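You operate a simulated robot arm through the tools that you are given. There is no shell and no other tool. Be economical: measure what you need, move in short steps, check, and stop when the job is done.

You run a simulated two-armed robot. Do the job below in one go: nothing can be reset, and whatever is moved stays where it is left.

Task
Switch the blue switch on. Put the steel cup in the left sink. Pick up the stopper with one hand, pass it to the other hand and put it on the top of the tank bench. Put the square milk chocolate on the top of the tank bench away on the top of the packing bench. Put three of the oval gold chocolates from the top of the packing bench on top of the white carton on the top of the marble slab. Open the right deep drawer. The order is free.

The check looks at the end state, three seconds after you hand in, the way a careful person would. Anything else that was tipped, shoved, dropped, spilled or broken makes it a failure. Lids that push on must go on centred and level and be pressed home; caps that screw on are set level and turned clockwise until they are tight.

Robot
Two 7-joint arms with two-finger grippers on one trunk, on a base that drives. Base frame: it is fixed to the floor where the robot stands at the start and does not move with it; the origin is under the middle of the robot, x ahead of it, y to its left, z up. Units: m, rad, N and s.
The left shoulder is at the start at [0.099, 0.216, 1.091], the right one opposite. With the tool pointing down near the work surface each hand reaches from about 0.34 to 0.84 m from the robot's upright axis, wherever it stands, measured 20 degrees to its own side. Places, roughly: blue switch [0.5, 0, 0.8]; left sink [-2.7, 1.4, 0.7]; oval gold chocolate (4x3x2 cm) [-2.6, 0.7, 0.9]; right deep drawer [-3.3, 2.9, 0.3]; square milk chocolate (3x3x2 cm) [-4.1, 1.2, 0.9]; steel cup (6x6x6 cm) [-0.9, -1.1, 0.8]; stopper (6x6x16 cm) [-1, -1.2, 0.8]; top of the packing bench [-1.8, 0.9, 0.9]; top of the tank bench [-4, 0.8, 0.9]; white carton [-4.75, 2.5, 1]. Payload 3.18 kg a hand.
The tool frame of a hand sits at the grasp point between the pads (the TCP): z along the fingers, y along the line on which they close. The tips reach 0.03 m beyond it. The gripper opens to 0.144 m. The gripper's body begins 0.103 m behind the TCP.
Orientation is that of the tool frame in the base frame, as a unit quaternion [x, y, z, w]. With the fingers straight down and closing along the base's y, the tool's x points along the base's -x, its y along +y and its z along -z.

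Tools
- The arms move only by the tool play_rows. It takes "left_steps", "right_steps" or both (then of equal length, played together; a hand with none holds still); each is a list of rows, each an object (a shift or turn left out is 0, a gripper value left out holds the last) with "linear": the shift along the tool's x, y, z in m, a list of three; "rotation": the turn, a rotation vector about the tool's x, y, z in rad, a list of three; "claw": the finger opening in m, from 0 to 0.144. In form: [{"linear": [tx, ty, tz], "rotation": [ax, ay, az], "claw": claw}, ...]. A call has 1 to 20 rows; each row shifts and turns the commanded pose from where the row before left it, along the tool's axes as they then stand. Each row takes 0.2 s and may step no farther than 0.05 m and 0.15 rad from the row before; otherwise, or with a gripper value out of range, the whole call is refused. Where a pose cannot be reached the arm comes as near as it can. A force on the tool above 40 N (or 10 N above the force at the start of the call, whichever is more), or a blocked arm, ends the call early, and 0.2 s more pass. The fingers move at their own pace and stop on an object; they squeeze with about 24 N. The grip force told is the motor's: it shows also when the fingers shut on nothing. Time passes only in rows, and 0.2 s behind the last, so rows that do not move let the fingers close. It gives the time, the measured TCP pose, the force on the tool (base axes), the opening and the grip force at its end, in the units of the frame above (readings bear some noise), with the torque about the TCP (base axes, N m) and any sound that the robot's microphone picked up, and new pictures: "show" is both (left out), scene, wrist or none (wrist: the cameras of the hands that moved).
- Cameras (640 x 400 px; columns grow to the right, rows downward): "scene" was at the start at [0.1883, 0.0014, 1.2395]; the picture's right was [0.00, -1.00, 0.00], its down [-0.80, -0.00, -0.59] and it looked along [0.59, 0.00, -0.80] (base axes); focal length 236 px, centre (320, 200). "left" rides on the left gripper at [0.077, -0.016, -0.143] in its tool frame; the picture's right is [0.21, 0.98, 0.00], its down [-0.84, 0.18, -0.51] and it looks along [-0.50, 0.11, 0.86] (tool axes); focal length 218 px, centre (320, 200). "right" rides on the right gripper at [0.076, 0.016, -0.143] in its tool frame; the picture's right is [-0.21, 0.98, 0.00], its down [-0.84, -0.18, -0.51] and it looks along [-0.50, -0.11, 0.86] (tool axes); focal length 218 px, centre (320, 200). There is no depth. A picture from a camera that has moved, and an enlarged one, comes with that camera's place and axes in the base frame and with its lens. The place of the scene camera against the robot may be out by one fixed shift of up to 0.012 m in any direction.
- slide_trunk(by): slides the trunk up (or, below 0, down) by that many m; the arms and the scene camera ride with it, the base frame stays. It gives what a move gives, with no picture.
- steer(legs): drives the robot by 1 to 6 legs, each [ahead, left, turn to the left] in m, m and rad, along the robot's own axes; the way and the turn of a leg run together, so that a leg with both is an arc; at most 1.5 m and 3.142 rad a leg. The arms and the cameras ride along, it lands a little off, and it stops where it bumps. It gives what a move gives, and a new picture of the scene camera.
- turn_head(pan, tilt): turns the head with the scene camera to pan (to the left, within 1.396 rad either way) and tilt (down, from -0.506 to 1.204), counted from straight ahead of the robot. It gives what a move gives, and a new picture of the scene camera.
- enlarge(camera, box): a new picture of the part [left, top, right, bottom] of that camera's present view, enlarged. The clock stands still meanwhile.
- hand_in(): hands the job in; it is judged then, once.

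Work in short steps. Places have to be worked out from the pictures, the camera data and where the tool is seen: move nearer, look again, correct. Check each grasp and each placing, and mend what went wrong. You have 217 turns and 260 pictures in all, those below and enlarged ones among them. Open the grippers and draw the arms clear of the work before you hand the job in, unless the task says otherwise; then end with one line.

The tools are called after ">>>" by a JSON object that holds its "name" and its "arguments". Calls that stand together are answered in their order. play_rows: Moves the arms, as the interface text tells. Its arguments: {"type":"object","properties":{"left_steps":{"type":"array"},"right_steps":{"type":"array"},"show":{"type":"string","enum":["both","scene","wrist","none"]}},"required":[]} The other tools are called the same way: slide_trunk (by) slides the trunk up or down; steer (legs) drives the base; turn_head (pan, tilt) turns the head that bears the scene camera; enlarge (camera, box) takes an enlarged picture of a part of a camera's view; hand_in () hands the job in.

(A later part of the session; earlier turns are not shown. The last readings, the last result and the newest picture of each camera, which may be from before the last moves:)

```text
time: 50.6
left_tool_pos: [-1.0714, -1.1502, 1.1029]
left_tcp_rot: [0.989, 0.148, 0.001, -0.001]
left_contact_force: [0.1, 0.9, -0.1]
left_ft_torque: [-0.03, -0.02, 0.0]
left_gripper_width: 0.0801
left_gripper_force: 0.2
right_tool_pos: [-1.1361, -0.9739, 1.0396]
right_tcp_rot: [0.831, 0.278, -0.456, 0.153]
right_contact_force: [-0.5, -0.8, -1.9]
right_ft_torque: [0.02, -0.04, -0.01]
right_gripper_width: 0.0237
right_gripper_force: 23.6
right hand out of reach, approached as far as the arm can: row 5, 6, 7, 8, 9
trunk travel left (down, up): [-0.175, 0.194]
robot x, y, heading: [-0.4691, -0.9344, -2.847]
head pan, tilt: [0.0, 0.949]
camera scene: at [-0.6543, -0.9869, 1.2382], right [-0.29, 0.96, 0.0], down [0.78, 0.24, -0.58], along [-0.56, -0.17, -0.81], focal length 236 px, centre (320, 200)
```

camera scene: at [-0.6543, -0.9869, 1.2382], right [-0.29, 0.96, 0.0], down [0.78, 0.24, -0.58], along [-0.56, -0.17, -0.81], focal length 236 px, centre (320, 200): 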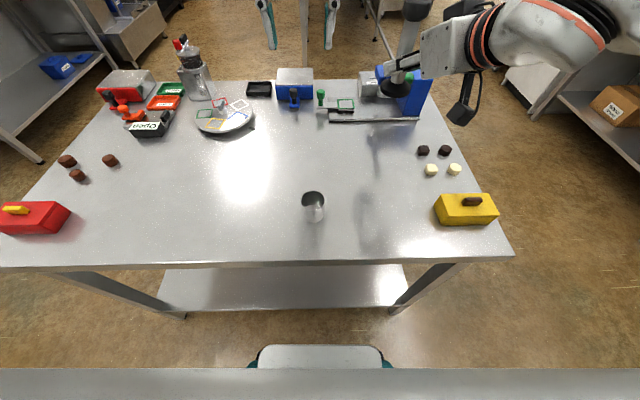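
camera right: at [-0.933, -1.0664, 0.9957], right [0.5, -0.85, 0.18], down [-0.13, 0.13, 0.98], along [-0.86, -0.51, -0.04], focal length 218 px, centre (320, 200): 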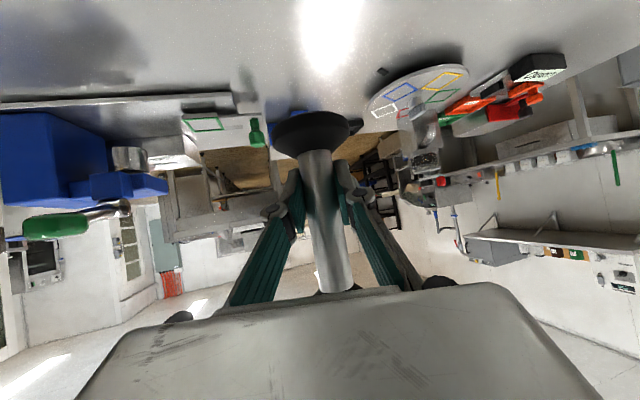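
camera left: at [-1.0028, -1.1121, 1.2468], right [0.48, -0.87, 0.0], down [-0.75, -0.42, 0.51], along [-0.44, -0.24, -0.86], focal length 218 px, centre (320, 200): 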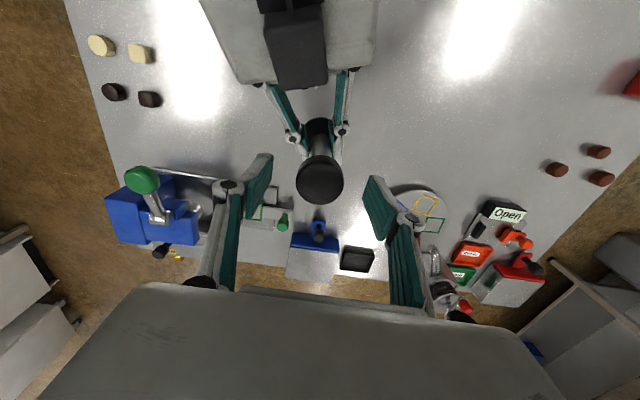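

The stopper is parked out to the right at z 1.04. I bring the left hand back and short of the cup for a look.

>>> {"name": "play_rows", "arguments": {"left_steps": [{"linear": [0.04, -0.003, 0]}, {"linear": [0.04, -0.003, 0.01]}, {"linear": [0.04, -0.004, 0.02]}, {"linear": [0.04, -0.004, 0.02]}, {"linear": [0.04, -0.004, 0.02]}, {"linear": [0.038, -0.004, 0.03], "claw": 0.1}, {}]}}

```text
time: 52.2
left_tool_pos: [-0.8458, -1.0546, 1.0083]
left_tcp_rot: [0.989, 0.147, 0.0, -0.001]
left_contact_force: [-0.2, 0.5, -0.6]
left_ft_torque: [-0.01, 0.02, 0.05]
left_gripper_width: 0.0999
left_gripper_force: 0.1
right_tool_pos: [-1.1355, -0.9752, 1.04]
right_tcp_rot: [0.831, 0.278, -0.456, 0.153]
right_contact_force: [-0.8, 0.3, -2.2]
right_ft_torque: [0.03, 0.0, 0.02]
right_gripper_width: 0.0235
right_gripper_force: 24.0
trunk travel left (down, up): [-0.175, 0.194]
robot x, y, heading: [-0.4697, -0.9313, -2.846]
head pan, tilt: [0.0, 0.949]
camera scene: at [-0.6538, -0.9871, 1.2384], right [-0.29, 0.96, 0.0], down [0.78, 0.24, -0.58], along [-0.56, -0.17, -0.81], focal length 236 px, centre (320, 200)
camera left: at [-0.778, -1.0168, 1.152], right [0.49, -0.87, 0.0], down [-0.75, -0.42, 0.51], along [-0.44, -0.24, -0.86], focal length 218 px, centre (320, 200)
```

scene: 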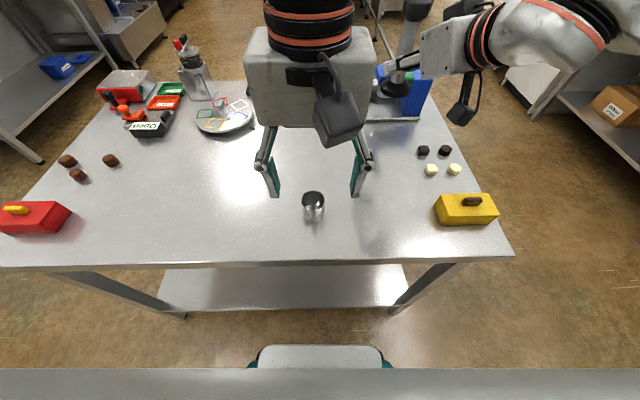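
left: 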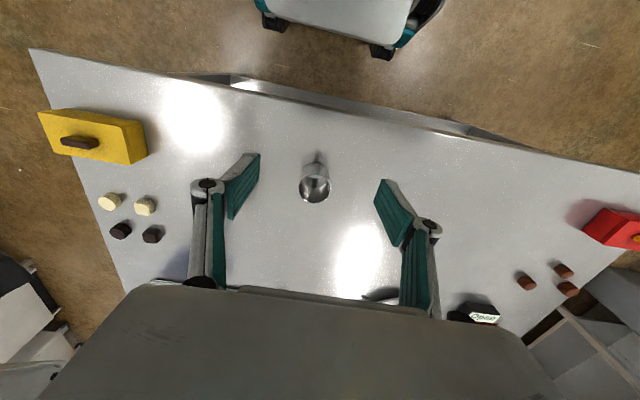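

The cup centre is at about (-0.911,-1.079). I move over it, lower to z 0.845 and grip.

>>> {"name": "play_rows", "arguments": {"left_steps": [{"linear": [-0.035, 0.003, 0]}, {"linear": [-0.034, 0.002, 0]}, {"linear": [0, 0, 0.04]}, {"linear": [0, 0, 0.04]}, {"linear": [0, 0, 0.04]}, {"linear": [0, 0, 0.043]}, {}, {"claw": 0.0}, {}, {}, {}]}}

```text
time: 54.6
left_tool_pos: [-0.9132, -1.0813, 0.8412]
left_tcp_rot: [0.989, 0.148, 0.0, -0.001]
left_contact_force: [-0.3, 0.0, 3.0]
left_ft_torque: [-0.1, 0.05, 0.01]
left_gripper_width: 0.0505
left_gripper_force: 23.8
right_tool_pos: [-1.1354, -0.9743, 1.0405]
right_tcp_rot: [0.831, 0.278, -0.457, 0.154]
right_contact_force: [0.2, 0.1, -2.2]
right_ft_torque: [0.01, -0.03, 0.02]
right_gripper_width: 0.0235
right_gripper_force: 24.0
trunk travel left (down, up): [-0.175, 0.194]
robot x, y, heading: [-0.4678, -0.9298, -2.848]
head pan, tilt: [0.0, 0.949]
camera scene: at [-0.6537, -0.987, 1.2384], right [-0.29, 0.96, 0.0], down [0.78, 0.24, -0.58], along [-0.56, -0.17, -0.81], focal length 236 px, centre (320, 200)
camera left: at [-0.8443, -1.0436, 0.9853], right [0.48, -0.87, 0.0], down [-0.75, -0.42, 0.51], along [-0.44, -0.24, -0.86], focal length 218 px, centre (320, 200)
```

scene: 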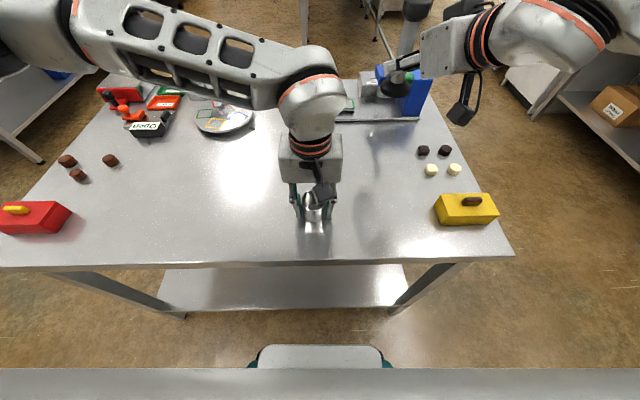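
left: 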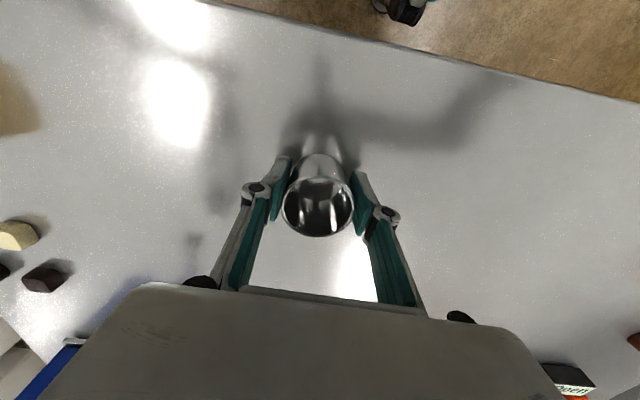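

The cup is gripped at 0.0505 m. I lift it and swing it to the left side, then look around for the route.

>>> {"name": "play_rows", "arguments": {"left_steps": [{"linear": [0, 0, -0.04], "claw": 0}, {"linear": [0, 0, -0.04]}, {"linear": [0, 0, -0.04]}, {"linear": [0, 0, -0.045]}, {"linear": [0, 0.035, 0]}, {"linear": [0, 0.035, 0]}, {"linear": [0, 0.035, 0]}, {"linear": [0, 0.035, 0]}, {}], "show": "none"}}

>>> {"name": "steer", "arguments": {"legs": [[-0.4, 0, 0]]}}

>>> {"name": "turn_head", "arguments": {"pan": -0.75, "tilt": 0.35}}

```text
time: 56.6
left_tool_pos: [-0.8716, -1.2171, 1.0074]
left_tcp_rot: [0.989, 0.147, 0.0, -0.001]
left_contact_force: [-0.6, 0.7, -0.8]
left_ft_torque: [0.0, -0.03, 0.03]
left_gripper_width: 0.0502
left_gripper_force: 23.6
right_tool_pos: [-1.1363, -0.9736, 1.0387]
right_tcp_rot: [0.831, 0.278, -0.457, 0.153]
right_contact_force: [0.0, 0.1, -1.6]
right_ft_torque: [-0.05, -0.05, 0.02]
right_gripper_width: 0.0233
right_gripper_force: 23.5
trunk travel left (down, up): [-0.175, 0.194]
robot x, y, heading: [-0.4715, -0.9292, -2.851]
head pan, tilt: [0.0, 0.949]
```

```text
time: 59.1
left_tool_pos: [-0.5005, -1.0999, 1.0072]
left_tcp_rot: [0.99, 0.14, 0.0, -0.001]
left_contact_force: [0.4, -0.2, 0.2]
left_ft_torque: [0.0, 0.02, 0.02]
left_gripper_width: 0.0505
left_gripper_force: 24.0
right_tool_pos: [-0.7593, -0.8524, 1.0391]
right_tcp_rot: [0.833, 0.272, -0.458, 0.15]
right_contact_force: [1.4, -0.5, -2.5]
right_ft_torque: [-0.03, 0.01, 0.03]
right_gripper_width: 0.0236
right_gripper_force: 23.8
trunk travel left (down, up): [-0.175, 0.194]
robot x, y, heading: [-0.0882, -0.8188, -2.862]
head pan, tilt: [0.0, 0.949]
camera scene: at [-0.2772, -0.873, 1.2384], right [-0.27, 0.96, 0.0], down [0.78, 0.22, -0.58], along [-0.56, -0.16, -0.81], focal length 236 px, centre (320, 200)
```

scene: 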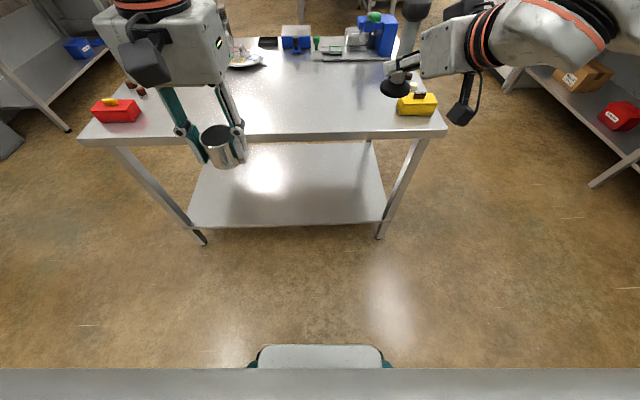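

```text
time: 60.2
left_tool_pos: [-0.4993, -1.1003, 1.0078]
left_tcp_rot: [0.99, 0.14, 0.0, -0.001]
left_contact_force: [-0.3, 0.0, -0.6]
left_ft_torque: [0.03, 0.01, -0.04]
left_gripper_width: 0.0503
left_gripper_force: 23.9
right_tool_pos: [-0.7595, -0.8522, 1.0403]
right_tcp_rot: [0.833, 0.271, -0.458, 0.15]
right_contact_force: [-0.4, -0.4, -1.4]
right_ft_torque: [0.01, 0.0, 0.02]
right_gripper_width: 0.0236
right_gripper_force: 23.6
trunk travel left (down, up): [-0.175, 0.194]
robot x, y, heading: [-0.0895, -0.8244, -2.866]
head pan, tilt: [-0.75, 0.351]
camera scene: at [-0.2906, -0.8108, 1.2894], right [0.45, 0.89, 0.0], down [0.31, -0.16, -0.94], along [-0.84, 0.43, -0.34], focal length 236 px, centre (320, 200)
```

scene: 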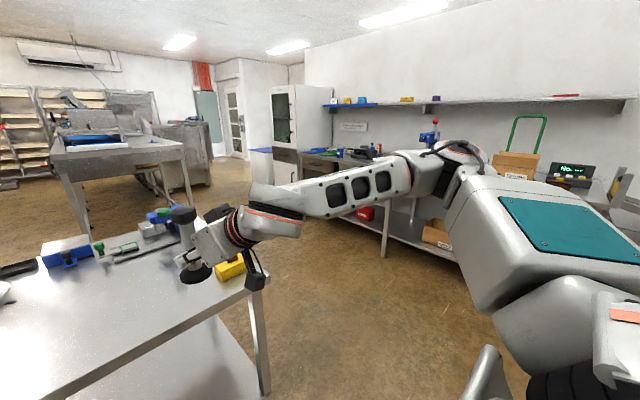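

The room is turned about 17°, with the packing bench along the wall on the right. I slide right into the corridor and go ahead, then look again.

>>> {"name": "steer", "arguments": {"legs": [[0, -1.0, 0.02], [1.4, 0, 0]]}}

>>> {"name": "turn_head", "arguments": {"pan": -0.6, "tilt": 0.4}}

```text
time: 75.5
left_tool_pos: [-2.095, -0.5715, 1.007]
left_tcp_rot: [0.989, 0.145, 0.0, -0.001]
left_contact_force: [0.4, 0.5, -1.0]
left_ft_torque: [0.01, -0.03, 0.04]
left_gripper_width: 0.0474
left_gripper_force: 24.1
right_tool_pos: [-2.3587, -0.3264, 1.0392]
right_tcp_rot: [0.831, 0.276, -0.458, 0.152]
right_contact_force: [0.3, 0.7, -2.0]
right_ft_torque: [0.0, 0.01, 0.0]
right_gripper_width: 0.0234
right_gripper_force: 24.0
trunk travel left (down, up): [-0.175, 0.194]
robot x, y, heading: [-1.6896, -0.29, -2.849]
head pan, tilt: [-0.75, 0.351]
camera scene: at [-1.8901, -0.2799, 1.2895], right [0.45, 0.9, 0.0], down [0.31, -0.15, -0.94], along [-0.84, 0.42, -0.34], focal length 236 px, centre (320, 200)
```

scene: 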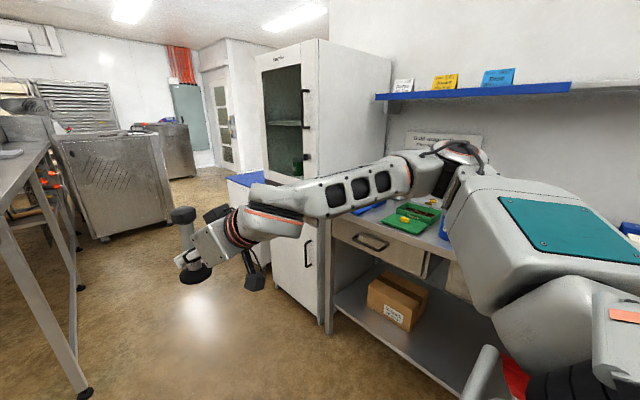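

```text
time: 76.2
left_tool_pos: [-2.0952, -0.5705, 1.0081]
left_tcp_rot: [0.989, 0.145, 0.0, -0.001]
left_contact_force: [-0.4, 0.3, -0.4]
left_ft_torque: [0.01, -0.02, -0.02]
left_gripper_width: 0.0473
left_gripper_force: 23.8
right_tool_pos: [-2.3578, -0.3268, 1.041]
right_tcp_rot: [0.831, 0.277, -0.457, 0.153]
right_contact_force: [-0.9, 0.1, -2.0]
right_ft_torque: [-0.02, 0.0, -0.03]
right_gripper_width: 0.0232
right_gripper_force: 23.6
trunk travel left (down, up): [-0.175, 0.194]
robot x, y, heading: [-1.6947, -0.2883, -2.852]
head pan, tilt: [-0.6, 0.4]
camera scene: at [-1.8947, -0.2929, 1.285], right [0.31, 0.95, 0.0], down [0.37, -0.12, -0.92], along [-0.88, 0.28, -0.39], focal length 236 px, centre (320, 200)
```

scene: 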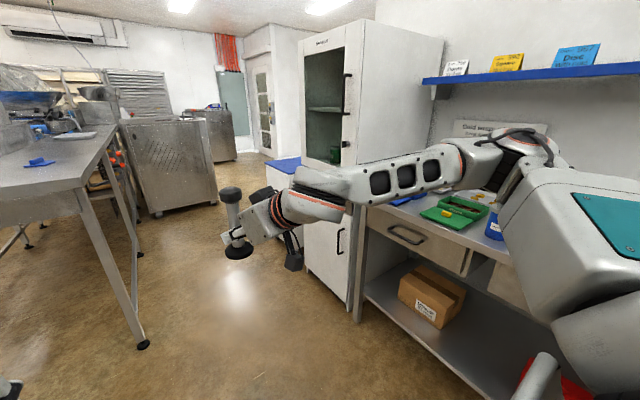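

The passage continues between the left bench and the cabinet. I drive ahead and slightly right, then look further.

>>> {"name": "steer", "arguments": {"legs": [[0.9, -0.3, 0]]}}

>>> {"name": "turn_head", "arguments": {"pan": -0.9, "tilt": 0.4}}

```text
time: 80.1
left_tool_pos: [-2.8478, -0.5481, 1.0127]
left_tcp_rot: [0.99, 0.139, -0.009, -0.007]
left_contact_force: [-0.9, -0.4, -0.1]
left_ft_torque: [0.0, -0.01, -0.01]
left_gripper_width: 0.0472
left_gripper_force: 23.9
right_tool_pos: [-3.1041, -0.2971, 1.038]
right_tcp_rot: [0.835, 0.275, -0.453, 0.144]
right_contact_force: [0.9, -0.6, -1.7]
right_ft_torque: [0.03, 0.0, -0.02]
right_gripper_width: 0.0234
right_gripper_force: 24.1
trunk travel left (down, up): [-0.175, 0.194]
robot x, y, heading: [-2.4509, -0.2603, -2.867]
head pan, tilt: [-0.6, 0.4]
stopped in leg 1: the robot was blocked; the commanded pose is now the measured one
camera scene: at [-2.6386, -0.2746, 1.2889], right [0.32, 0.95, 0.0], down [0.35, -0.12, -0.93], along [-0.88, 0.3, -0.37], focal length 236 px, centre (320, 200)
```

scene: 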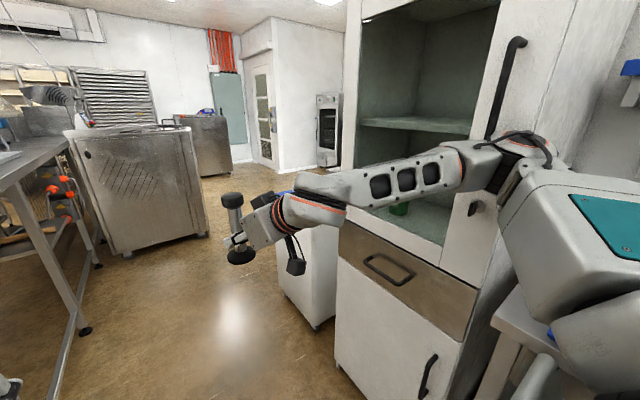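

```text
time: 80.9
left_tool_pos: [-2.8474, -0.5482, 1.013]
left_tcp_rot: [0.99, 0.14, -0.008, -0.008]
left_contact_force: [0.6, -0.4, -0.8]
left_ft_torque: [-0.04, -0.04, 0.02]
left_gripper_width: 0.0471
left_gripper_force: 24.0
right_tool_pos: [-3.1046, -0.2981, 1.0391]
right_tcp_rot: [0.835, 0.274, -0.455, 0.143]
right_contact_force: [-0.2, 0.4, -1.6]
right_ft_torque: [0.05, 0.0, 0.04]
right_gripper_width: 0.0235
right_gripper_force: 24.2
trunk travel left (down, up): [-0.175, 0.194]
robot x, y, heading: [-2.4551, -0.2609, -2.863]
head pan, tilt: [-0.901, 0.4]
camera scene: at [-2.6254, -0.2503, 1.2884], right [0.58, 0.81, 0.0], down [0.3, -0.22, -0.93], along [-0.76, 0.54, -0.37], focal length 236 px, centre (320, 200)
```

scene: 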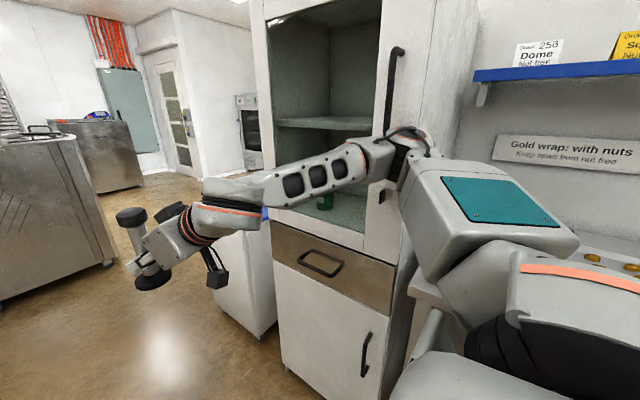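

The robot was blocked, most likely the right elbow near the cabinet. I back off to the left, then look at the cabinet side and the way ahead.

>>> {"name": "steer", "arguments": {"legs": [[-0.05, 0.2, 0]]}}

>>> {"name": "turn_head", "arguments": {"pan": -1.39, "tilt": 0.3}}

```text
time: 83.3
left_tool_pos: [-2.762, -0.7195, 1.0071]
left_tcp_rot: [0.99, 0.141, 0.001, -0.002]
left_contact_force: [0.5, -0.1, -0.2]
left_ft_torque: [0.01, 0.01, 0.01]
left_gripper_width: 0.0472
left_gripper_force: 24.0
right_tool_pos: [-3.0209, -0.4692, 1.0273]
right_tcp_rot: [0.839, 0.271, -0.448, 0.148]
right_contact_force: [-1.1, -0.1, -1.5]
right_ft_torque: [0.03, -0.03, -0.04]
right_gripper_width: 0.0235
right_gripper_force: 24.0
trunk travel left (down, up): [-0.175, 0.194]
robot x, y, heading: [-2.352, -0.4406, -2.856]
head pan, tilt: [-0.901, 0.4]
camera scene: at [-2.5463, -0.4189, 1.285], right [0.58, 0.81, 0.0], down [0.32, -0.23, -0.92], along [-0.75, 0.54, -0.39], focal length 236 px, centre (320, 200)
```

scene: 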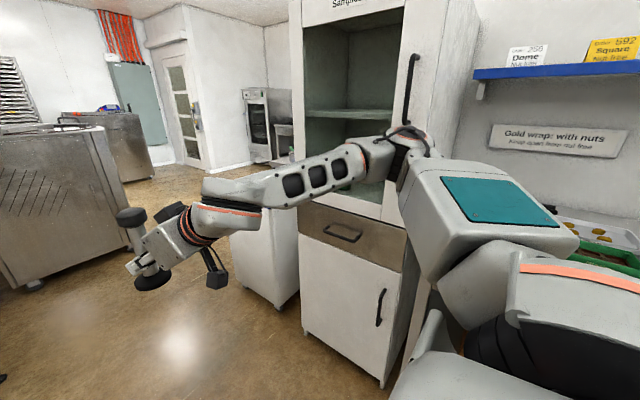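

```text
time: 84.2
left_tool_pos: [-2.7624, -0.7194, 1.008]
left_tcp_rot: [0.99, 0.141, 0.001, -0.001]
left_contact_force: [0.8, -0.3, -0.5]
left_ft_torque: [0.03, -0.02, -0.01]
left_gripper_width: 0.047
left_gripper_force: 24.1
right_tool_pos: [-3.0202, -0.4687, 1.0264]
right_tcp_rot: [0.839, 0.271, -0.448, 0.149]
right_contact_force: [0.9, -0.9, -1.9]
right_ft_torque: [0.04, -0.02, 0.0]
right_gripper_width: 0.0235
right_gripper_force: 24.0
trunk travel left (down, up): [-0.175, 0.194]
robot x, y, heading: [-2.3575, -0.4427, -2.862]
head pan, tilt: [-1.389, 0.3]
camera scene: at [-2.5127, -0.3889, 1.2942], right [0.9, 0.45, 0.0], down [0.13, -0.26, -0.96], along [-0.43, 0.86, -0.3], focal length 236 px, centre (320, 200)
```

scene: 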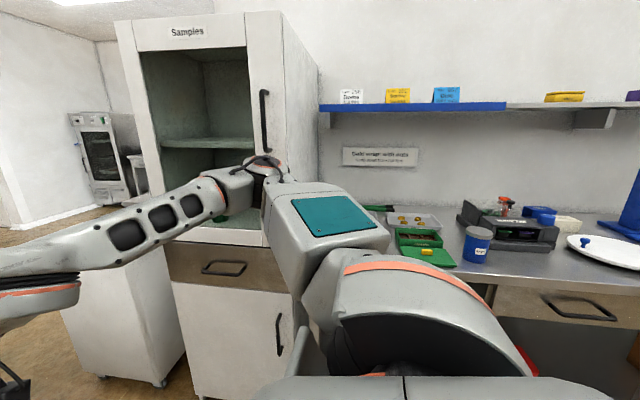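

The corridor between cabinet and left bench is narrow for the elbow. I check what's ahead and to the left before going on.

>>> {"name": "turn_head", "arguments": {"pan": 0.3, "tilt": 0.45}}

```text
time: 85.9
left_tool_pos: [-2.7627, -0.7201, 1.0078]
left_tcp_rot: [0.99, 0.141, 0.0, -0.001]
left_contact_force: [0.4, -0.7, -1.5]
left_ft_torque: [0.03, -0.03, -0.02]
left_gripper_width: 0.0471
left_gripper_force: 23.8
right_tool_pos: [-3.0209, -0.468, 1.0269]
right_tcp_rot: [0.839, 0.271, -0.448, 0.149]
right_contact_force: [0.6, -0.1, -2.4]
right_ft_torque: [0.04, 0.0, 0.03]
right_gripper_width: 0.0236
right_gripper_force: 23.8
trunk travel left (down, up): [-0.175, 0.194]
robot x, y, heading: [-2.3518, -0.4403, -2.87]
head pan, tilt: [0.3, 0.45]
camera scene: at [-2.548, -0.5228, 1.2803], right [-0.55, 0.84, 0.0], down [0.36, 0.24, -0.9], along [-0.75, -0.49, -0.44], focal length 236 px, centre (320, 200)
```

scene: 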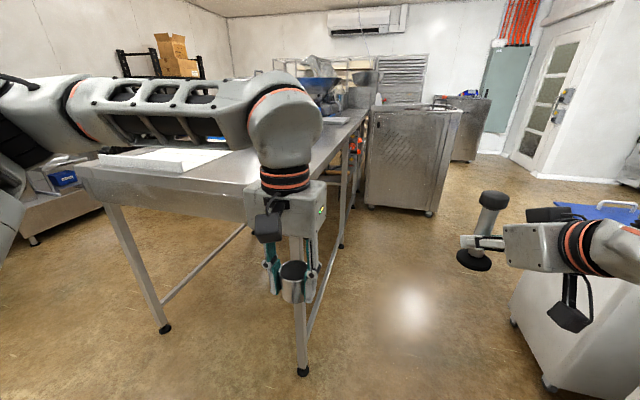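

Clear enough. I shift 0.11 m right and proceed between the two.

>>> {"name": "steer", "arguments": {"legs": [[0.25, -0.1, 0.02], [0.5, 0, 0]]}}

```text
time: 90.3
left_tool_pos: [-3.498, -0.8399, 1.0069]
left_tcp_rot: [0.989, 0.147, 0.001, -0.002]
left_contact_force: [0.8, -0.1, -0.4]
left_ft_torque: [-0.02, -0.04, 0.01]
left_gripper_width: 0.0468
left_gripper_force: 24.3
right_tool_pos: [-3.7582, -0.5914, 1.027]
right_tcp_rot: [0.838, 0.275, -0.447, 0.151]
right_contact_force: [-1.1, 0.2, -2.2]
right_ft_torque: [-0.01, 0.05, 0.0]
right_gripper_width: 0.0235
right_gripper_force: 23.5
trunk travel left (down, up): [-0.175, 0.194]
robot x, y, heading: [-3.0929, -0.5556, -2.858]
head pan, tilt: [0.3, 0.45]
camera scene: at [-3.2854, -0.6409, 1.2803], right [-0.56, 0.83, 0.0], down [0.36, 0.24, -0.9], along [-0.75, -0.5, -0.44], focal length 236 px, centre (320, 200)
```

scene: 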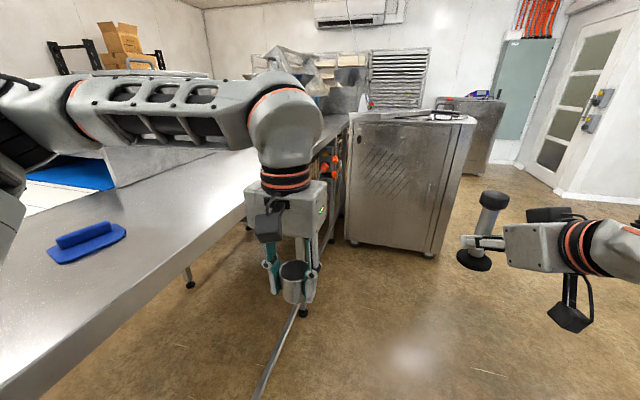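

I am past the cabinet front. I look to the right.

>>> {"name": "turn_head", "arguments": {"pan": -1.0, "tilt": 0.4}}

```text
time: 91.8
left_tool_pos: [-3.4971, -0.8396, 1.0085]
left_tcp_rot: [0.989, 0.146, 0.001, -0.001]
left_contact_force: [0.9, -0.5, -0.4]
left_ft_torque: [-0.02, 0.01, 0.03]
left_gripper_width: 0.047
left_gripper_force: 24.1
right_tool_pos: [-3.7578, -0.5925, 1.0267]
right_tcp_rot: [0.837, 0.276, -0.447, 0.152]
right_contact_force: [0.6, -0.3, -1.9]
right_ft_torque: [0.0, -0.04, -0.01]
right_gripper_width: 0.0234
right_gripper_force: 23.5
trunk travel left (down, up): [-0.175, 0.194]
robot x, y, heading: [-3.0939, -0.5527, -2.853]
head pan, tilt: [-1.0, 0.4]
camera scene: at [-3.279, -0.5294, 1.285], right [0.65, 0.76, 0.0], down [0.3, -0.25, -0.92], along [-0.7, 0.6, -0.39], focal length 236 px, centre (320, 200)
```

scene: 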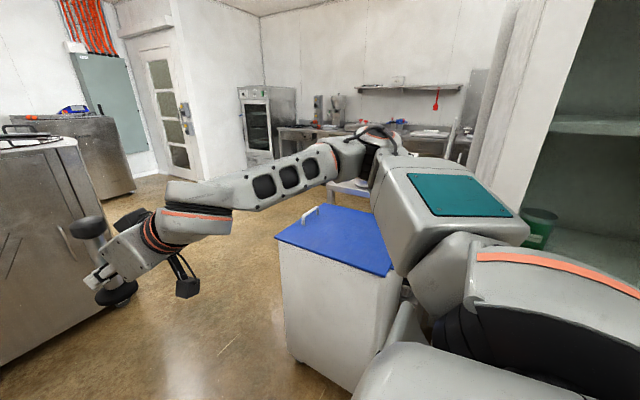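

A bin with a blue lid stands beyond the cabinet, and the opening is past it. I drive on ahead, drifting right, then look.

>>> {"name": "steer", "arguments": {"legs": [[0.9, -0.12, 0]]}}

>>> {"name": "turn_head", "arguments": {"pan": -1.2, "tilt": 0.45}}

```text
time: 96.4
left_tool_pos: [-4.365, -0.9583, 1.0076]
left_tcp_rot: [0.99, 0.138, 0.001, -0.001]
left_contact_force: [0.8, 0.0, 0.2]
left_ft_torque: [0.01, 0.0, -0.01]
left_gripper_width: 0.0467
left_gripper_force: 24.6
right_tool_pos: [-4.6212, -0.7072, 1.027]
right_tcp_rot: [0.84, 0.268, -0.448, 0.148]
right_contact_force: [-0.2, -0.2, -2.2]
right_ft_torque: [0.03, -0.01, 0.0]
right_gripper_width: 0.0233
right_gripper_force: 24.2
trunk travel left (down, up): [-0.175, 0.194]
robot x, y, heading: [-3.953, -0.6854, -2.874]
head pan, tilt: [-1.0, 0.4]
camera scene: at [-4.1415, -0.6524, 1.285], right [0.67, 0.75, 0.0], down [0.29, -0.26, -0.92], along [-0.69, 0.61, -0.39], focal length 236 px, centre (320, 200)
```

scene: 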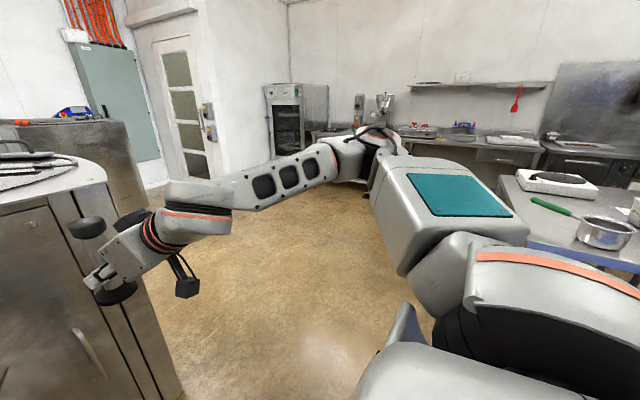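

```text
time: 97.2
left_tool_pos: [-4.3644, -0.9589, 1.0075]
left_tcp_rot: [0.991, 0.137, 0.001, -0.001]
left_contact_force: [-0.3, -0.3, -0.4]
left_ft_torque: [-0.01, -0.04, -0.03]
left_gripper_width: 0.0469
left_gripper_force: 24.4
right_tool_pos: [-4.6207, -0.7065, 1.027]
right_tcp_rot: [0.84, 0.269, -0.448, 0.148]
right_contact_force: [0.3, 0.4, -3.0]
right_ft_torque: [0.0, -0.03, -0.01]
right_gripper_width: 0.0235
right_gripper_force: 24.1
trunk travel left (down, up): [-0.175, 0.194]
robot x, y, heading: [-3.9587, -0.6839, -2.872]
head pan, tilt: [-1.201, 0.45]
camera scene: at [-4.1272, -0.6405, 1.2803], right [0.8, 0.6, 0.0], down [0.26, -0.35, -0.9], along [-0.54, 0.72, -0.44], focal length 236 px, centre (320, 200)
```

scene: 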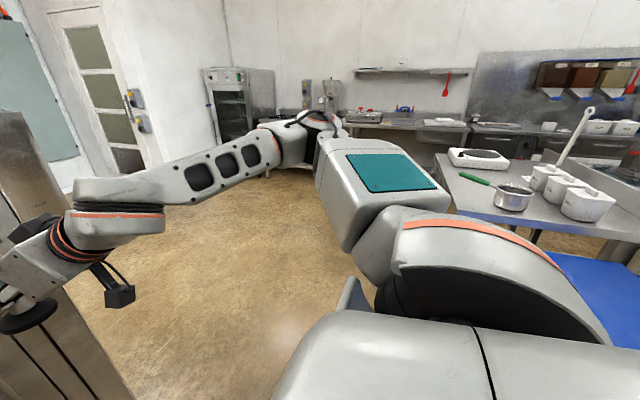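

The tank bench is on the right, with its left side at about a=-3.95 in room coordinates. I turn right by 1.54 here in the open.

>>> {"name": "steer", "arguments": {"legs": [[0, 0, -1.54]]}}

>>> {"name": "turn_head", "arguments": {"pan": 0, "tilt": 0.5}}

```text
time: 101.4
left_tool_pos: [-4.2285, -0.271, 1.0072]
left_tcp_rot: [0.795, -0.606, 0.001, 0.0]
left_contact_force: [-0.3, 0.1, -0.3]
left_ft_torque: [0.01, 0.01, -0.03]
left_gripper_width: 0.047
left_gripper_force: 23.6
right_tool_pos: [-3.9737, -0.0167, 1.0272]
right_tcp_rot: [0.782, -0.407, -0.421, -0.214]
right_contact_force: [-0.9, -0.2, -2.5]
right_ft_torque: [-0.01, 0.0, 0.03]
right_gripper_width: 0.0236
right_gripper_force: 23.6
trunk travel left (down, up): [-0.175, 0.194]
robot x, y, heading: [-3.9568, -0.6866, 1.835]
head pan, tilt: [-1.201, 0.45]
camera scene: at [-3.915, -0.5135, 1.2803], right [0.59, -0.8, 0.0], down [-0.35, -0.26, -0.9], along [0.72, 0.53, -0.44], focal length 236 px, centre (320, 200)
```

scene: 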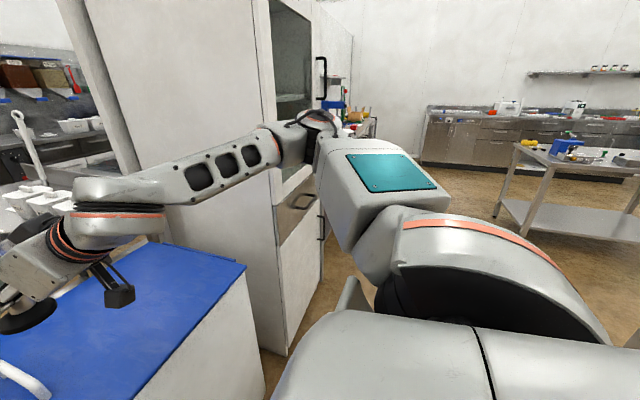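

```text
time: 102.8
left_tool_pos: [-4.2279, -0.2714, 1.0081]
left_tcp_rot: [0.795, -0.606, 0.001, 0.0]
left_contact_force: [-0.7, 0.2, -0.3]
left_ft_torque: [0.0, 0.02, 0.03]
left_gripper_width: 0.0471
left_gripper_force: 23.9
right_tool_pos: [-3.9743, -0.0159, 1.0269]
right_tcp_rot: [0.782, -0.407, -0.421, -0.214]
right_contact_force: [-0.4, 0.2, -2.1]
right_ft_torque: [-0.04, 0.0, 0.01]
right_gripper_width: 0.0235
right_gripper_force: 24.0
trunk travel left (down, up): [-0.175, 0.194]
robot x, y, heading: [-3.9567, -0.6839, 1.841]
head pan, tilt: [0.0, 0.499]
camera scene: at [-4.013, -0.4803, 1.2758], right [0.96, 0.26, 0.0], down [0.13, -0.46, -0.88], along [-0.23, 0.85, -0.48], focal length 236 px, centre (320, 200)
```

scene: 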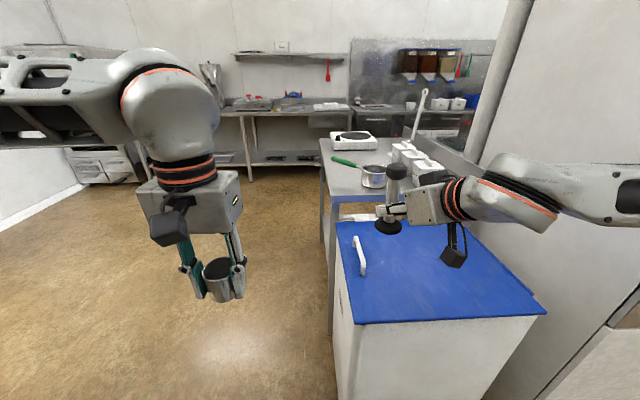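

The tank bench lies ahead on the right, beyond the bin. I enlarge the far part to find the sinks, slab and drawer.

>>> {"name": "enlarge", "arguments": {"camera": "scene", "box": [220, 30, 500, 210]}}

```text
2.22 times, centred on (360, 120) of scene
camera zoom: at [-4.013, -0.4803, 1.2758], right [0.96, 0.26, 0.0], down [0.13, -0.46, -0.88], along [-0.23, 0.85, -0.48], focal length 524 px, centre (231, 378)
```

zoom: 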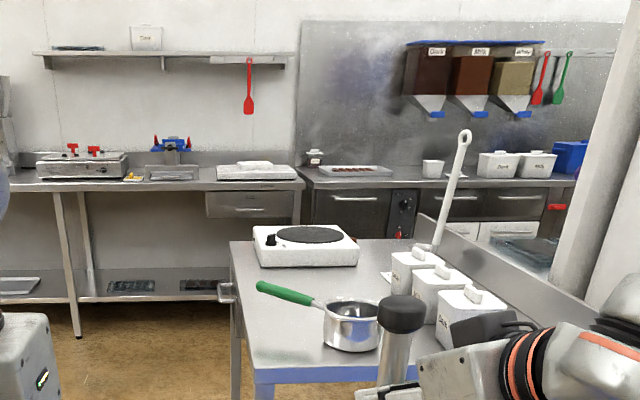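

The tank bench spans about a -3.93 and up, b 1.42–2.22. I raise the trunk for clearance, slide left and go ahead along its left end, then turn to face it.

>>> {"name": "slide_trunk", "arguments": {"by": 0.15}}

>>> {"name": "steer", "arguments": {"legs": [[0, 0.6, 0.03], [1.35, 0, 0], [0, 0, -1.55]]}}

>>> {"name": "turn_head", "arguments": {"pan": 0, "tilt": 0.8}}

```text
time: 104.5
left_tool_pos: [-4.2293, -0.2714, 1.1564]
left_tcp_rot: [0.795, -0.606, 0.002, -0.001]
left_contact_force: [0.0, -0.7, -1.2]
left_ft_torque: [-0.02, 0.01, 0.02]
left_gripper_width: 0.047
left_gripper_force: 24.0
right_tool_pos: [-3.9735, -0.0168, 1.1759]
right_tcp_rot: [0.782, -0.407, -0.42, -0.214]
right_contact_force: [-0.8, 0.3, -2.5]
right_ft_torque: [0.0, -0.02, 0.01]
right_gripper_width: 0.0233
right_gripper_force: 23.7
trunk travel left (down, up): [-0.325, 0.044]
robot x, y, heading: [-3.9553, -0.6843, 1.837]
head pan, tilt: [0.0, 0.499]
```

```text
time: 120.7
left_tool_pos: [-4.5105, 0.7479, 1.1581]
left_tcp_rot: [-0.139, 0.99, -0.001, -0.001]
left_contact_force: [-0.4, 0.2, -0.1]
left_ft_torque: [0.0, 0.01, 0.03]
left_gripper_width: 0.047
left_gripper_force: 24.0
right_tool_pos: [-4.2531, 0.4966, 1.1772]
right_tcp_rot: [-0.27, 0.839, 0.149, 0.448]
right_contact_force: [-0.5, 0.9, -2.1]
right_ft_torque: [0.0, 0.04, -0.01]
right_gripper_width: 0.0234
right_gripper_force: 23.8
trunk travel left (down, up): [-0.325, 0.044]
robot x, y, heading: [-4.9204, 0.466, 0.281]
head pan, tilt: [0.0, 0.499]
camera scene: at [-4.7965, 0.5071, 1.4317], right [0.27, -0.96, 0.0], down [-0.46, -0.13, -0.88], along [0.84, 0.24, -0.48], focal length 236 px, centre (320, 200)
```

scene: 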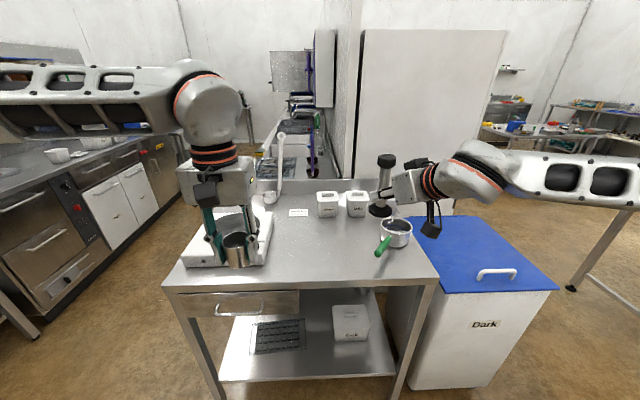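

```text
time: 121.5
left_tool_pos: [-4.5116, 0.7478, 1.1578]
left_tcp_rot: [-0.14, 0.99, -0.001, 0.0]
left_contact_force: [-0.3, 0.8, -0.7]
left_ft_torque: [0.0, 0.02, -0.01]
left_gripper_width: 0.0467
left_gripper_force: 24.2
right_tool_pos: [-4.2526, 0.4961, 1.1769]
right_tcp_rot: [-0.27, 0.839, 0.149, 0.447]
right_contact_force: [1.0, 0.2, -1.3]
right_ft_torque: [-0.02, 0.02, 0.01]
right_gripper_width: 0.0235
right_gripper_force: 24.1
trunk travel left (down, up): [-0.325, 0.044]
robot x, y, heading: [-4.9203, 0.4698, 0.276]
head pan, tilt: [0.0, 0.799]
camera scene: at [-4.8065, 0.5045, 1.4058], right [0.27, -0.96, 0.0], down [-0.69, -0.2, -0.7], along [0.67, 0.19, -0.72], focal length 236 px, centre (320, 200)
```

scene: 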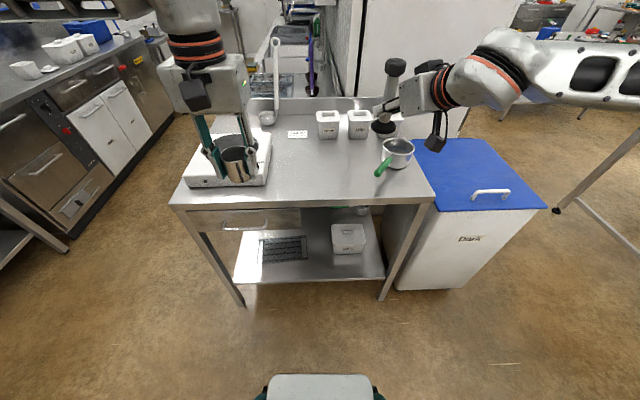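

I am facing the tank bench and there is free space in its middle. I enlarge to find the milk chocolate.

>>> {"name": "enlarge", "arguments": {"camera": "scene", "box": [160, 60, 450, 240]}}

```text
2.21 times, centred on (305, 150) of scene
camera zoom: at [-4.8065, 0.5045, 1.4058], right [0.27, -0.96, 0.0], down [-0.69, -0.2, -0.7], along [0.67, 0.19, -0.72], focal length 520 px, centre (353, 310)
```

zoom: 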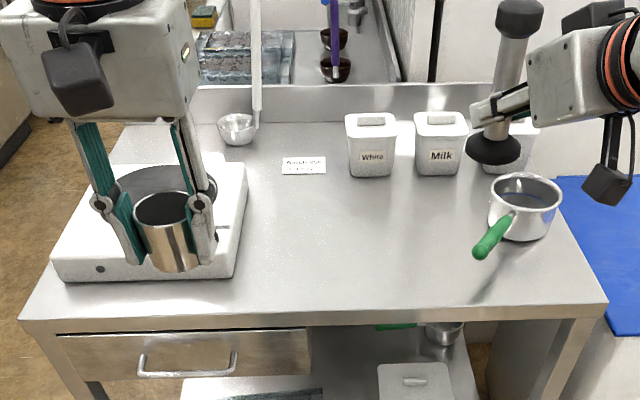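

The chocolate must be at the far-left corner, hidden behind the left hand. I drive 0.12 m nearer and shift the stopper 0.11 m left over free bench.

>>> {"name": "steer", "arguments": {"legs": [[0.12, 0, 0]]}}

>>> {"name": "play_rows", "arguments": {"right_steps": [{"linear": [-0.005, 0.0258, 0.008]}, {"linear": [-0.005, 0.0258, 0.008]}, {"linear": [-0.005, 0.0258, 0.008]}, {"linear": [-0.005, 0.0258, 0.008]}, {}]}}

```text
time: 122.7
left_tool_pos: [-4.3946, 0.7799, 1.157]
left_tcp_rot: [-0.14, 0.99, 0.0, -0.001]
left_contact_force: [0.7, 0.5, -0.3]
left_ft_torque: [-0.02, 0.04, 0.02]
left_gripper_width: 0.047
left_gripper_force: 23.9
right_tool_pos: [-4.1354, 0.5291, 1.1767]
right_tcp_rot: [-0.269, 0.839, 0.147, 0.449]
right_contact_force: [1.1, -1.2, -2.1]
right_ft_torque: [-0.01, -0.02, 0.01]
right_gripper_width: 0.0237
right_gripper_force: 24.3
trunk travel left (down, up): [-0.325, 0.044]
robot x, y, heading: [-4.8027, 0.5018, 0.277]
head pan, tilt: [0.0, 0.799]
camera scene: at [-4.6894, 0.5376, 1.4057], right [0.27, -0.96, 0.0], down [-0.69, -0.2, -0.7], along [0.67, 0.19, -0.72], focal length 236 px, centre (320, 200)
```

scene: 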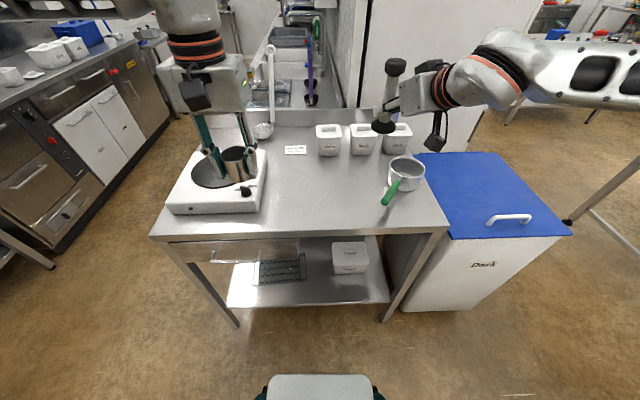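

```text
time: 123.9
left_tool_pos: [-4.3945, 0.7795, 1.1593]
left_tcp_rot: [-0.139, 0.99, -0.002, 0.0]
left_contact_force: [-0.8, -0.5, -0.4]
left_ft_torque: [0.02, -0.01, -0.02]
left_gripper_width: 0.047
left_gripper_force: 23.8
right_tool_pos: [-4.1666, 0.6341, 1.1787]
right_tcp_rot: [-0.271, 0.839, 0.15, 0.448]
right_contact_force: [-0.7, -0.7, -2.0]
right_ft_torque: [-0.07, 0.01, 0.01]
right_gripper_width: 0.0237
right_gripper_force: 23.7
trunk travel left (down, up): [-0.325, 0.044]
robot x, y, heading: [-4.8036, 0.5037, 0.271]
head pan, tilt: [0.0, 0.799]
camera scene: at [-4.6905, 0.5363, 1.4058], right [0.27, -0.96, 0.0], down [-0.69, -0.19, -0.7], along [0.67, 0.19, -0.72], focal length 236 px, centre (320, 200)
camera right: at [-4.307, 0.553, 1.1943], right [-0.48, 0.86, 0.18], down [0.15, -0.13, 0.98], along [0.87, 0.49, -0.07], focal length 218 px, centre (320, 200)
```

scene: 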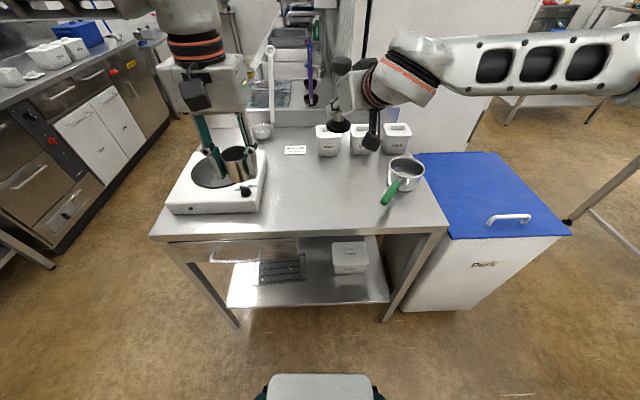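
right: 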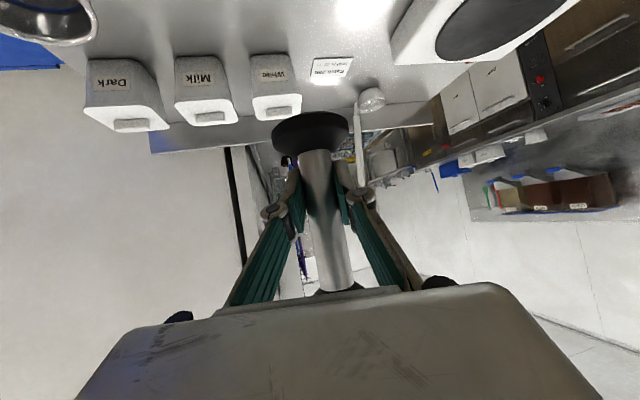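

I lower the stopper by 0.18 m, then check.

>>> {"name": "play_rows", "arguments": {"right_steps": [{"linear": [0.025, 0, 0.0166]}, {"linear": [0.025, 0, 0.0166]}, {"linear": [0.025, 0, 0.0166]}, {"linear": [0.025, 0, 0.0166]}, {"linear": [0.025, 0, 0.0166]}, {"linear": [0.025, 0, 0.0166]}, {}]}}

```text
time: 125.5
left_tool_pos: [-4.394, 0.7808, 1.1577]
left_tcp_rot: [-0.139, 0.99, -0.001, -0.001]
left_contact_force: [0.0, 0.3, -0.7]
left_ft_torque: [-0.02, -0.01, -0.02]
left_gripper_width: 0.0467
left_gripper_force: 23.9
right_tool_pos: [-4.1672, 0.6351, 1.0555]
right_tcp_rot: [-0.27, 0.84, 0.149, 0.447]
right_contact_force: [0.1, -0.5, -2.7]
right_ft_torque: [0.0, -0.04, 0.03]
right_gripper_width: 0.0237
right_gripper_force: 24.3
right hand out of reach, approached as far as the arm can: row 5, 6
trunk travel left (down, up): [-0.325, 0.044]
robot x, y, heading: [-4.8016, 0.5015, 0.273]
head pan, tilt: [0.0, 0.799]
camera scene: at [-4.6903, 0.537, 1.4058], right [0.27, -0.96, 0.0], down [-0.69, -0.2, -0.7], along [0.67, 0.19, -0.72], focal length 236 px, centre (320, 200)
camera right: at [-4.3063, 0.554, 1.0729], right [-0.48, 0.86, 0.18], down [0.15, -0.13, 0.98], along [0.87, 0.5, -0.07], focal length 218 px, centre (320, 200)
```

scene: 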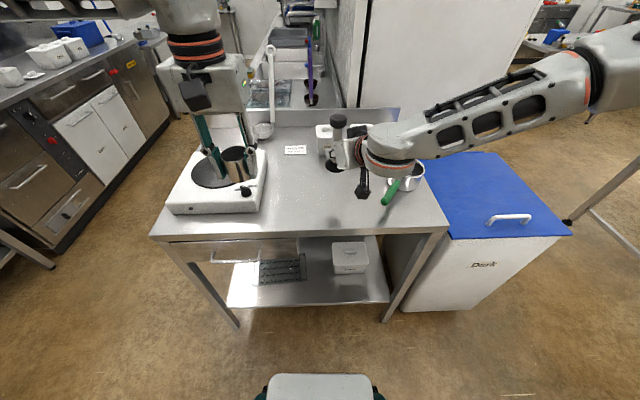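
right: 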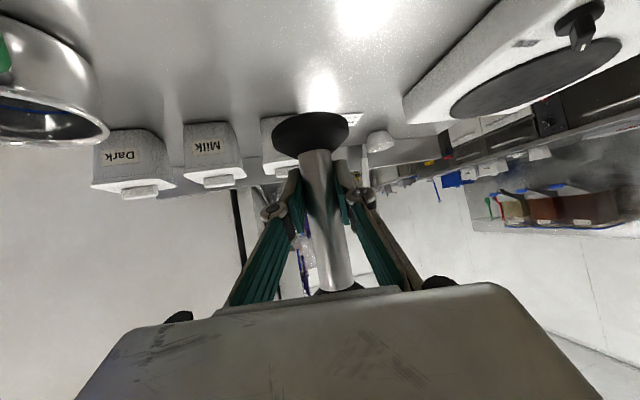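

The arm is at its low limit, so I use the trunk. First I pull the left hand back clear of the bench, then lower 0.08 m.

>>> {"name": "play_rows", "arguments": {"left_steps": [{"linear": [0.04, 0, 0]}, {"linear": [0.04, 0, 0]}, {"linear": [0.02, 0, 0]}, {}], "show": "none"}}

>>> {"name": "slide_trunk", "arguments": {"by": -0.08}}

>>> {"name": "enlarge", "arguments": {"camera": "right", "box": [170, 40, 490, 240]}}

```text
time: 126.5
left_tool_pos: [-4.4891, 0.7528, 1.1584]
left_tcp_rot: [-0.14, 0.99, 0.0, -0.001]
left_contact_force: [-0.2, 0.2, -1.0]
left_ft_torque: [0.01, 0.03, 0.02]
left_gripper_width: 0.047
left_gripper_force: 23.9
right_tool_pos: [-4.1665, 0.6356, 1.0575]
right_tcp_rot: [-0.269, 0.84, 0.148, 0.448]
right_contact_force: [0.5, 0.0, -2.2]
right_ft_torque: [0.01, 0.01, 0.01]
right_gripper_width: 0.0235
right_gripper_force: 24.1
trunk travel left (down, up): [-0.325, 0.044]
robot x, y, heading: [-4.8056, 0.4983, 0.274]
head pan, tilt: [0.0, 0.799]
```

```text
time: 127.7
left_tool_pos: [-4.4916, 0.7538, 1.0793]
left_tcp_rot: [-0.14, 0.99, -0.002, 0.001]
left_contact_force: [0.5, 0.8, -0.1]
left_ft_torque: [-0.01, -0.02, 0.02]
left_gripper_width: 0.0469
left_gripper_force: 24.0
right_tool_pos: [-4.1676, 0.6348, 0.9472]
right_tcp_rot: [-0.269, 0.851, 0.148, 0.425]
right_contact_force: [0.2, 0.5, -2.0]
right_ft_torque: [-0.04, 0.04, -0.03]
right_gripper_width: 0.0237
right_gripper_force: 23.9
trunk travel left (down, up): [-0.245, 0.124]
robot x, y, heading: [-4.8058, 0.4998, 0.27]
head pan, tilt: [0.0, 0.799]
```

```text
2.00 times, centred on (330, 140) of right
camera zoom: at [-4.3076, 0.5542, 0.971], right [-0.47, 0.86, 0.19], down [0.19, -0.11, 0.97], along [0.86, 0.49, -0.12], focal length 436 px, centre (300, 320)
```

zoom: 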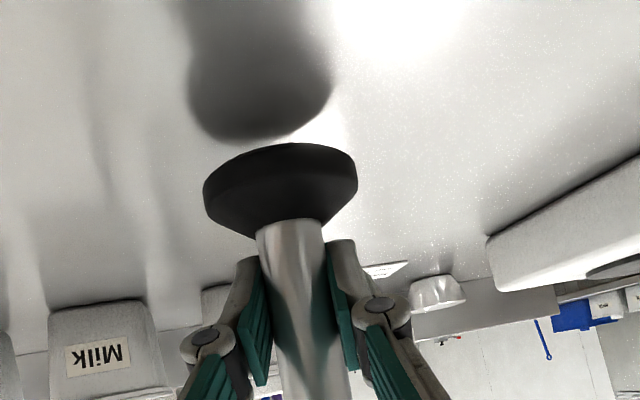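

The base still hovers about 2 cm above the bench and is tilted about 4°. I level it a little and lower the trunk in small steps.

>>> {"name": "play_rows", "arguments": {"right_steps": [{"rotation": [0, -0.06, 0]}, {}], "show": "none"}}

>>> {"name": "slide_trunk", "arguments": {"by": -0.012}}

>>> {"name": "enlarge", "arguments": {"camera": "right", "box": [170, 40, 490, 240]}}

```text
time: 128.3
left_tool_pos: [-4.4901, 0.7529, 1.0777]
left_tcp_rot: [-0.14, 0.99, -0.001, -0.001]
left_contact_force: [-0.4, 0.4, -0.8]
left_ft_torque: [0.03, 0.02, -0.01]
left_gripper_width: 0.0472
left_gripper_force: 24.2
right_tool_pos: [-4.1663, 0.6346, 0.9464]
right_tcp_rot: [-0.27, 0.851, 0.149, 0.424]
right_contact_force: [1.2, -0.4, -2.4]
right_ft_torque: [-0.02, -0.03, 0.0]
right_gripper_width: 0.0234
right_gripper_force: 24.2
right hand out of reach, approached as far as the arm can: row 1
trunk travel left (down, up): [-0.245, 0.124]
robot x, y, heading: [-4.8062, 0.5029, 0.276]
head pan, tilt: [0.0, 0.799]
```

```text
time: 128.9
left_tool_pos: [-4.492, 0.7545, 1.0666]
left_tcp_rot: [-0.14, 0.99, -0.002, 0.0]
left_contact_force: [-0.3, 0.8, 0.2]
left_ft_torque: [-0.01, 0.0, 0.01]
left_gripper_width: 0.0468
left_gripper_force: 24.4
right_tool_pos: [-4.1663, 0.6357, 0.9358]
right_tcp_rot: [-0.269, 0.852, 0.148, 0.425]
right_contact_force: [0.4, 1.8, 4.5]
right_ft_torque: [0.18, -0.25, 0.05]
right_gripper_width: 0.0236
right_gripper_force: 24.4
trunk travel left (down, up): [-0.233, 0.136]
robot x, y, heading: [-4.8074, 0.5016, 0.276]
head pan, tilt: [0.0, 0.799]
```

```text
2.00 times, centred on (330, 140) of right
camera zoom: at [-4.3067, 0.5548, 0.9595], right [-0.47, 0.86, 0.19], down [0.2, -0.11, 0.97], along [0.86, 0.49, -0.12], focal length 436 px, centre (300, 320)
```

zoom: 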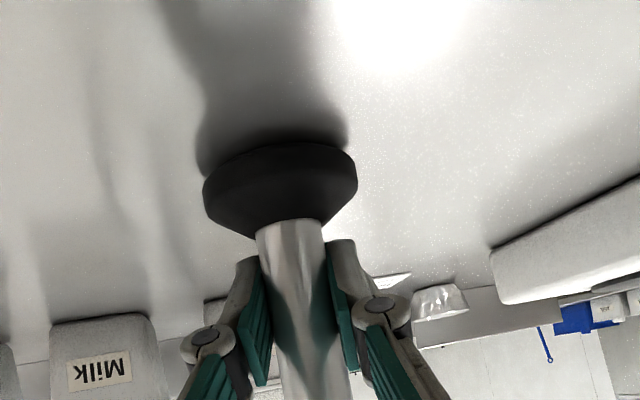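

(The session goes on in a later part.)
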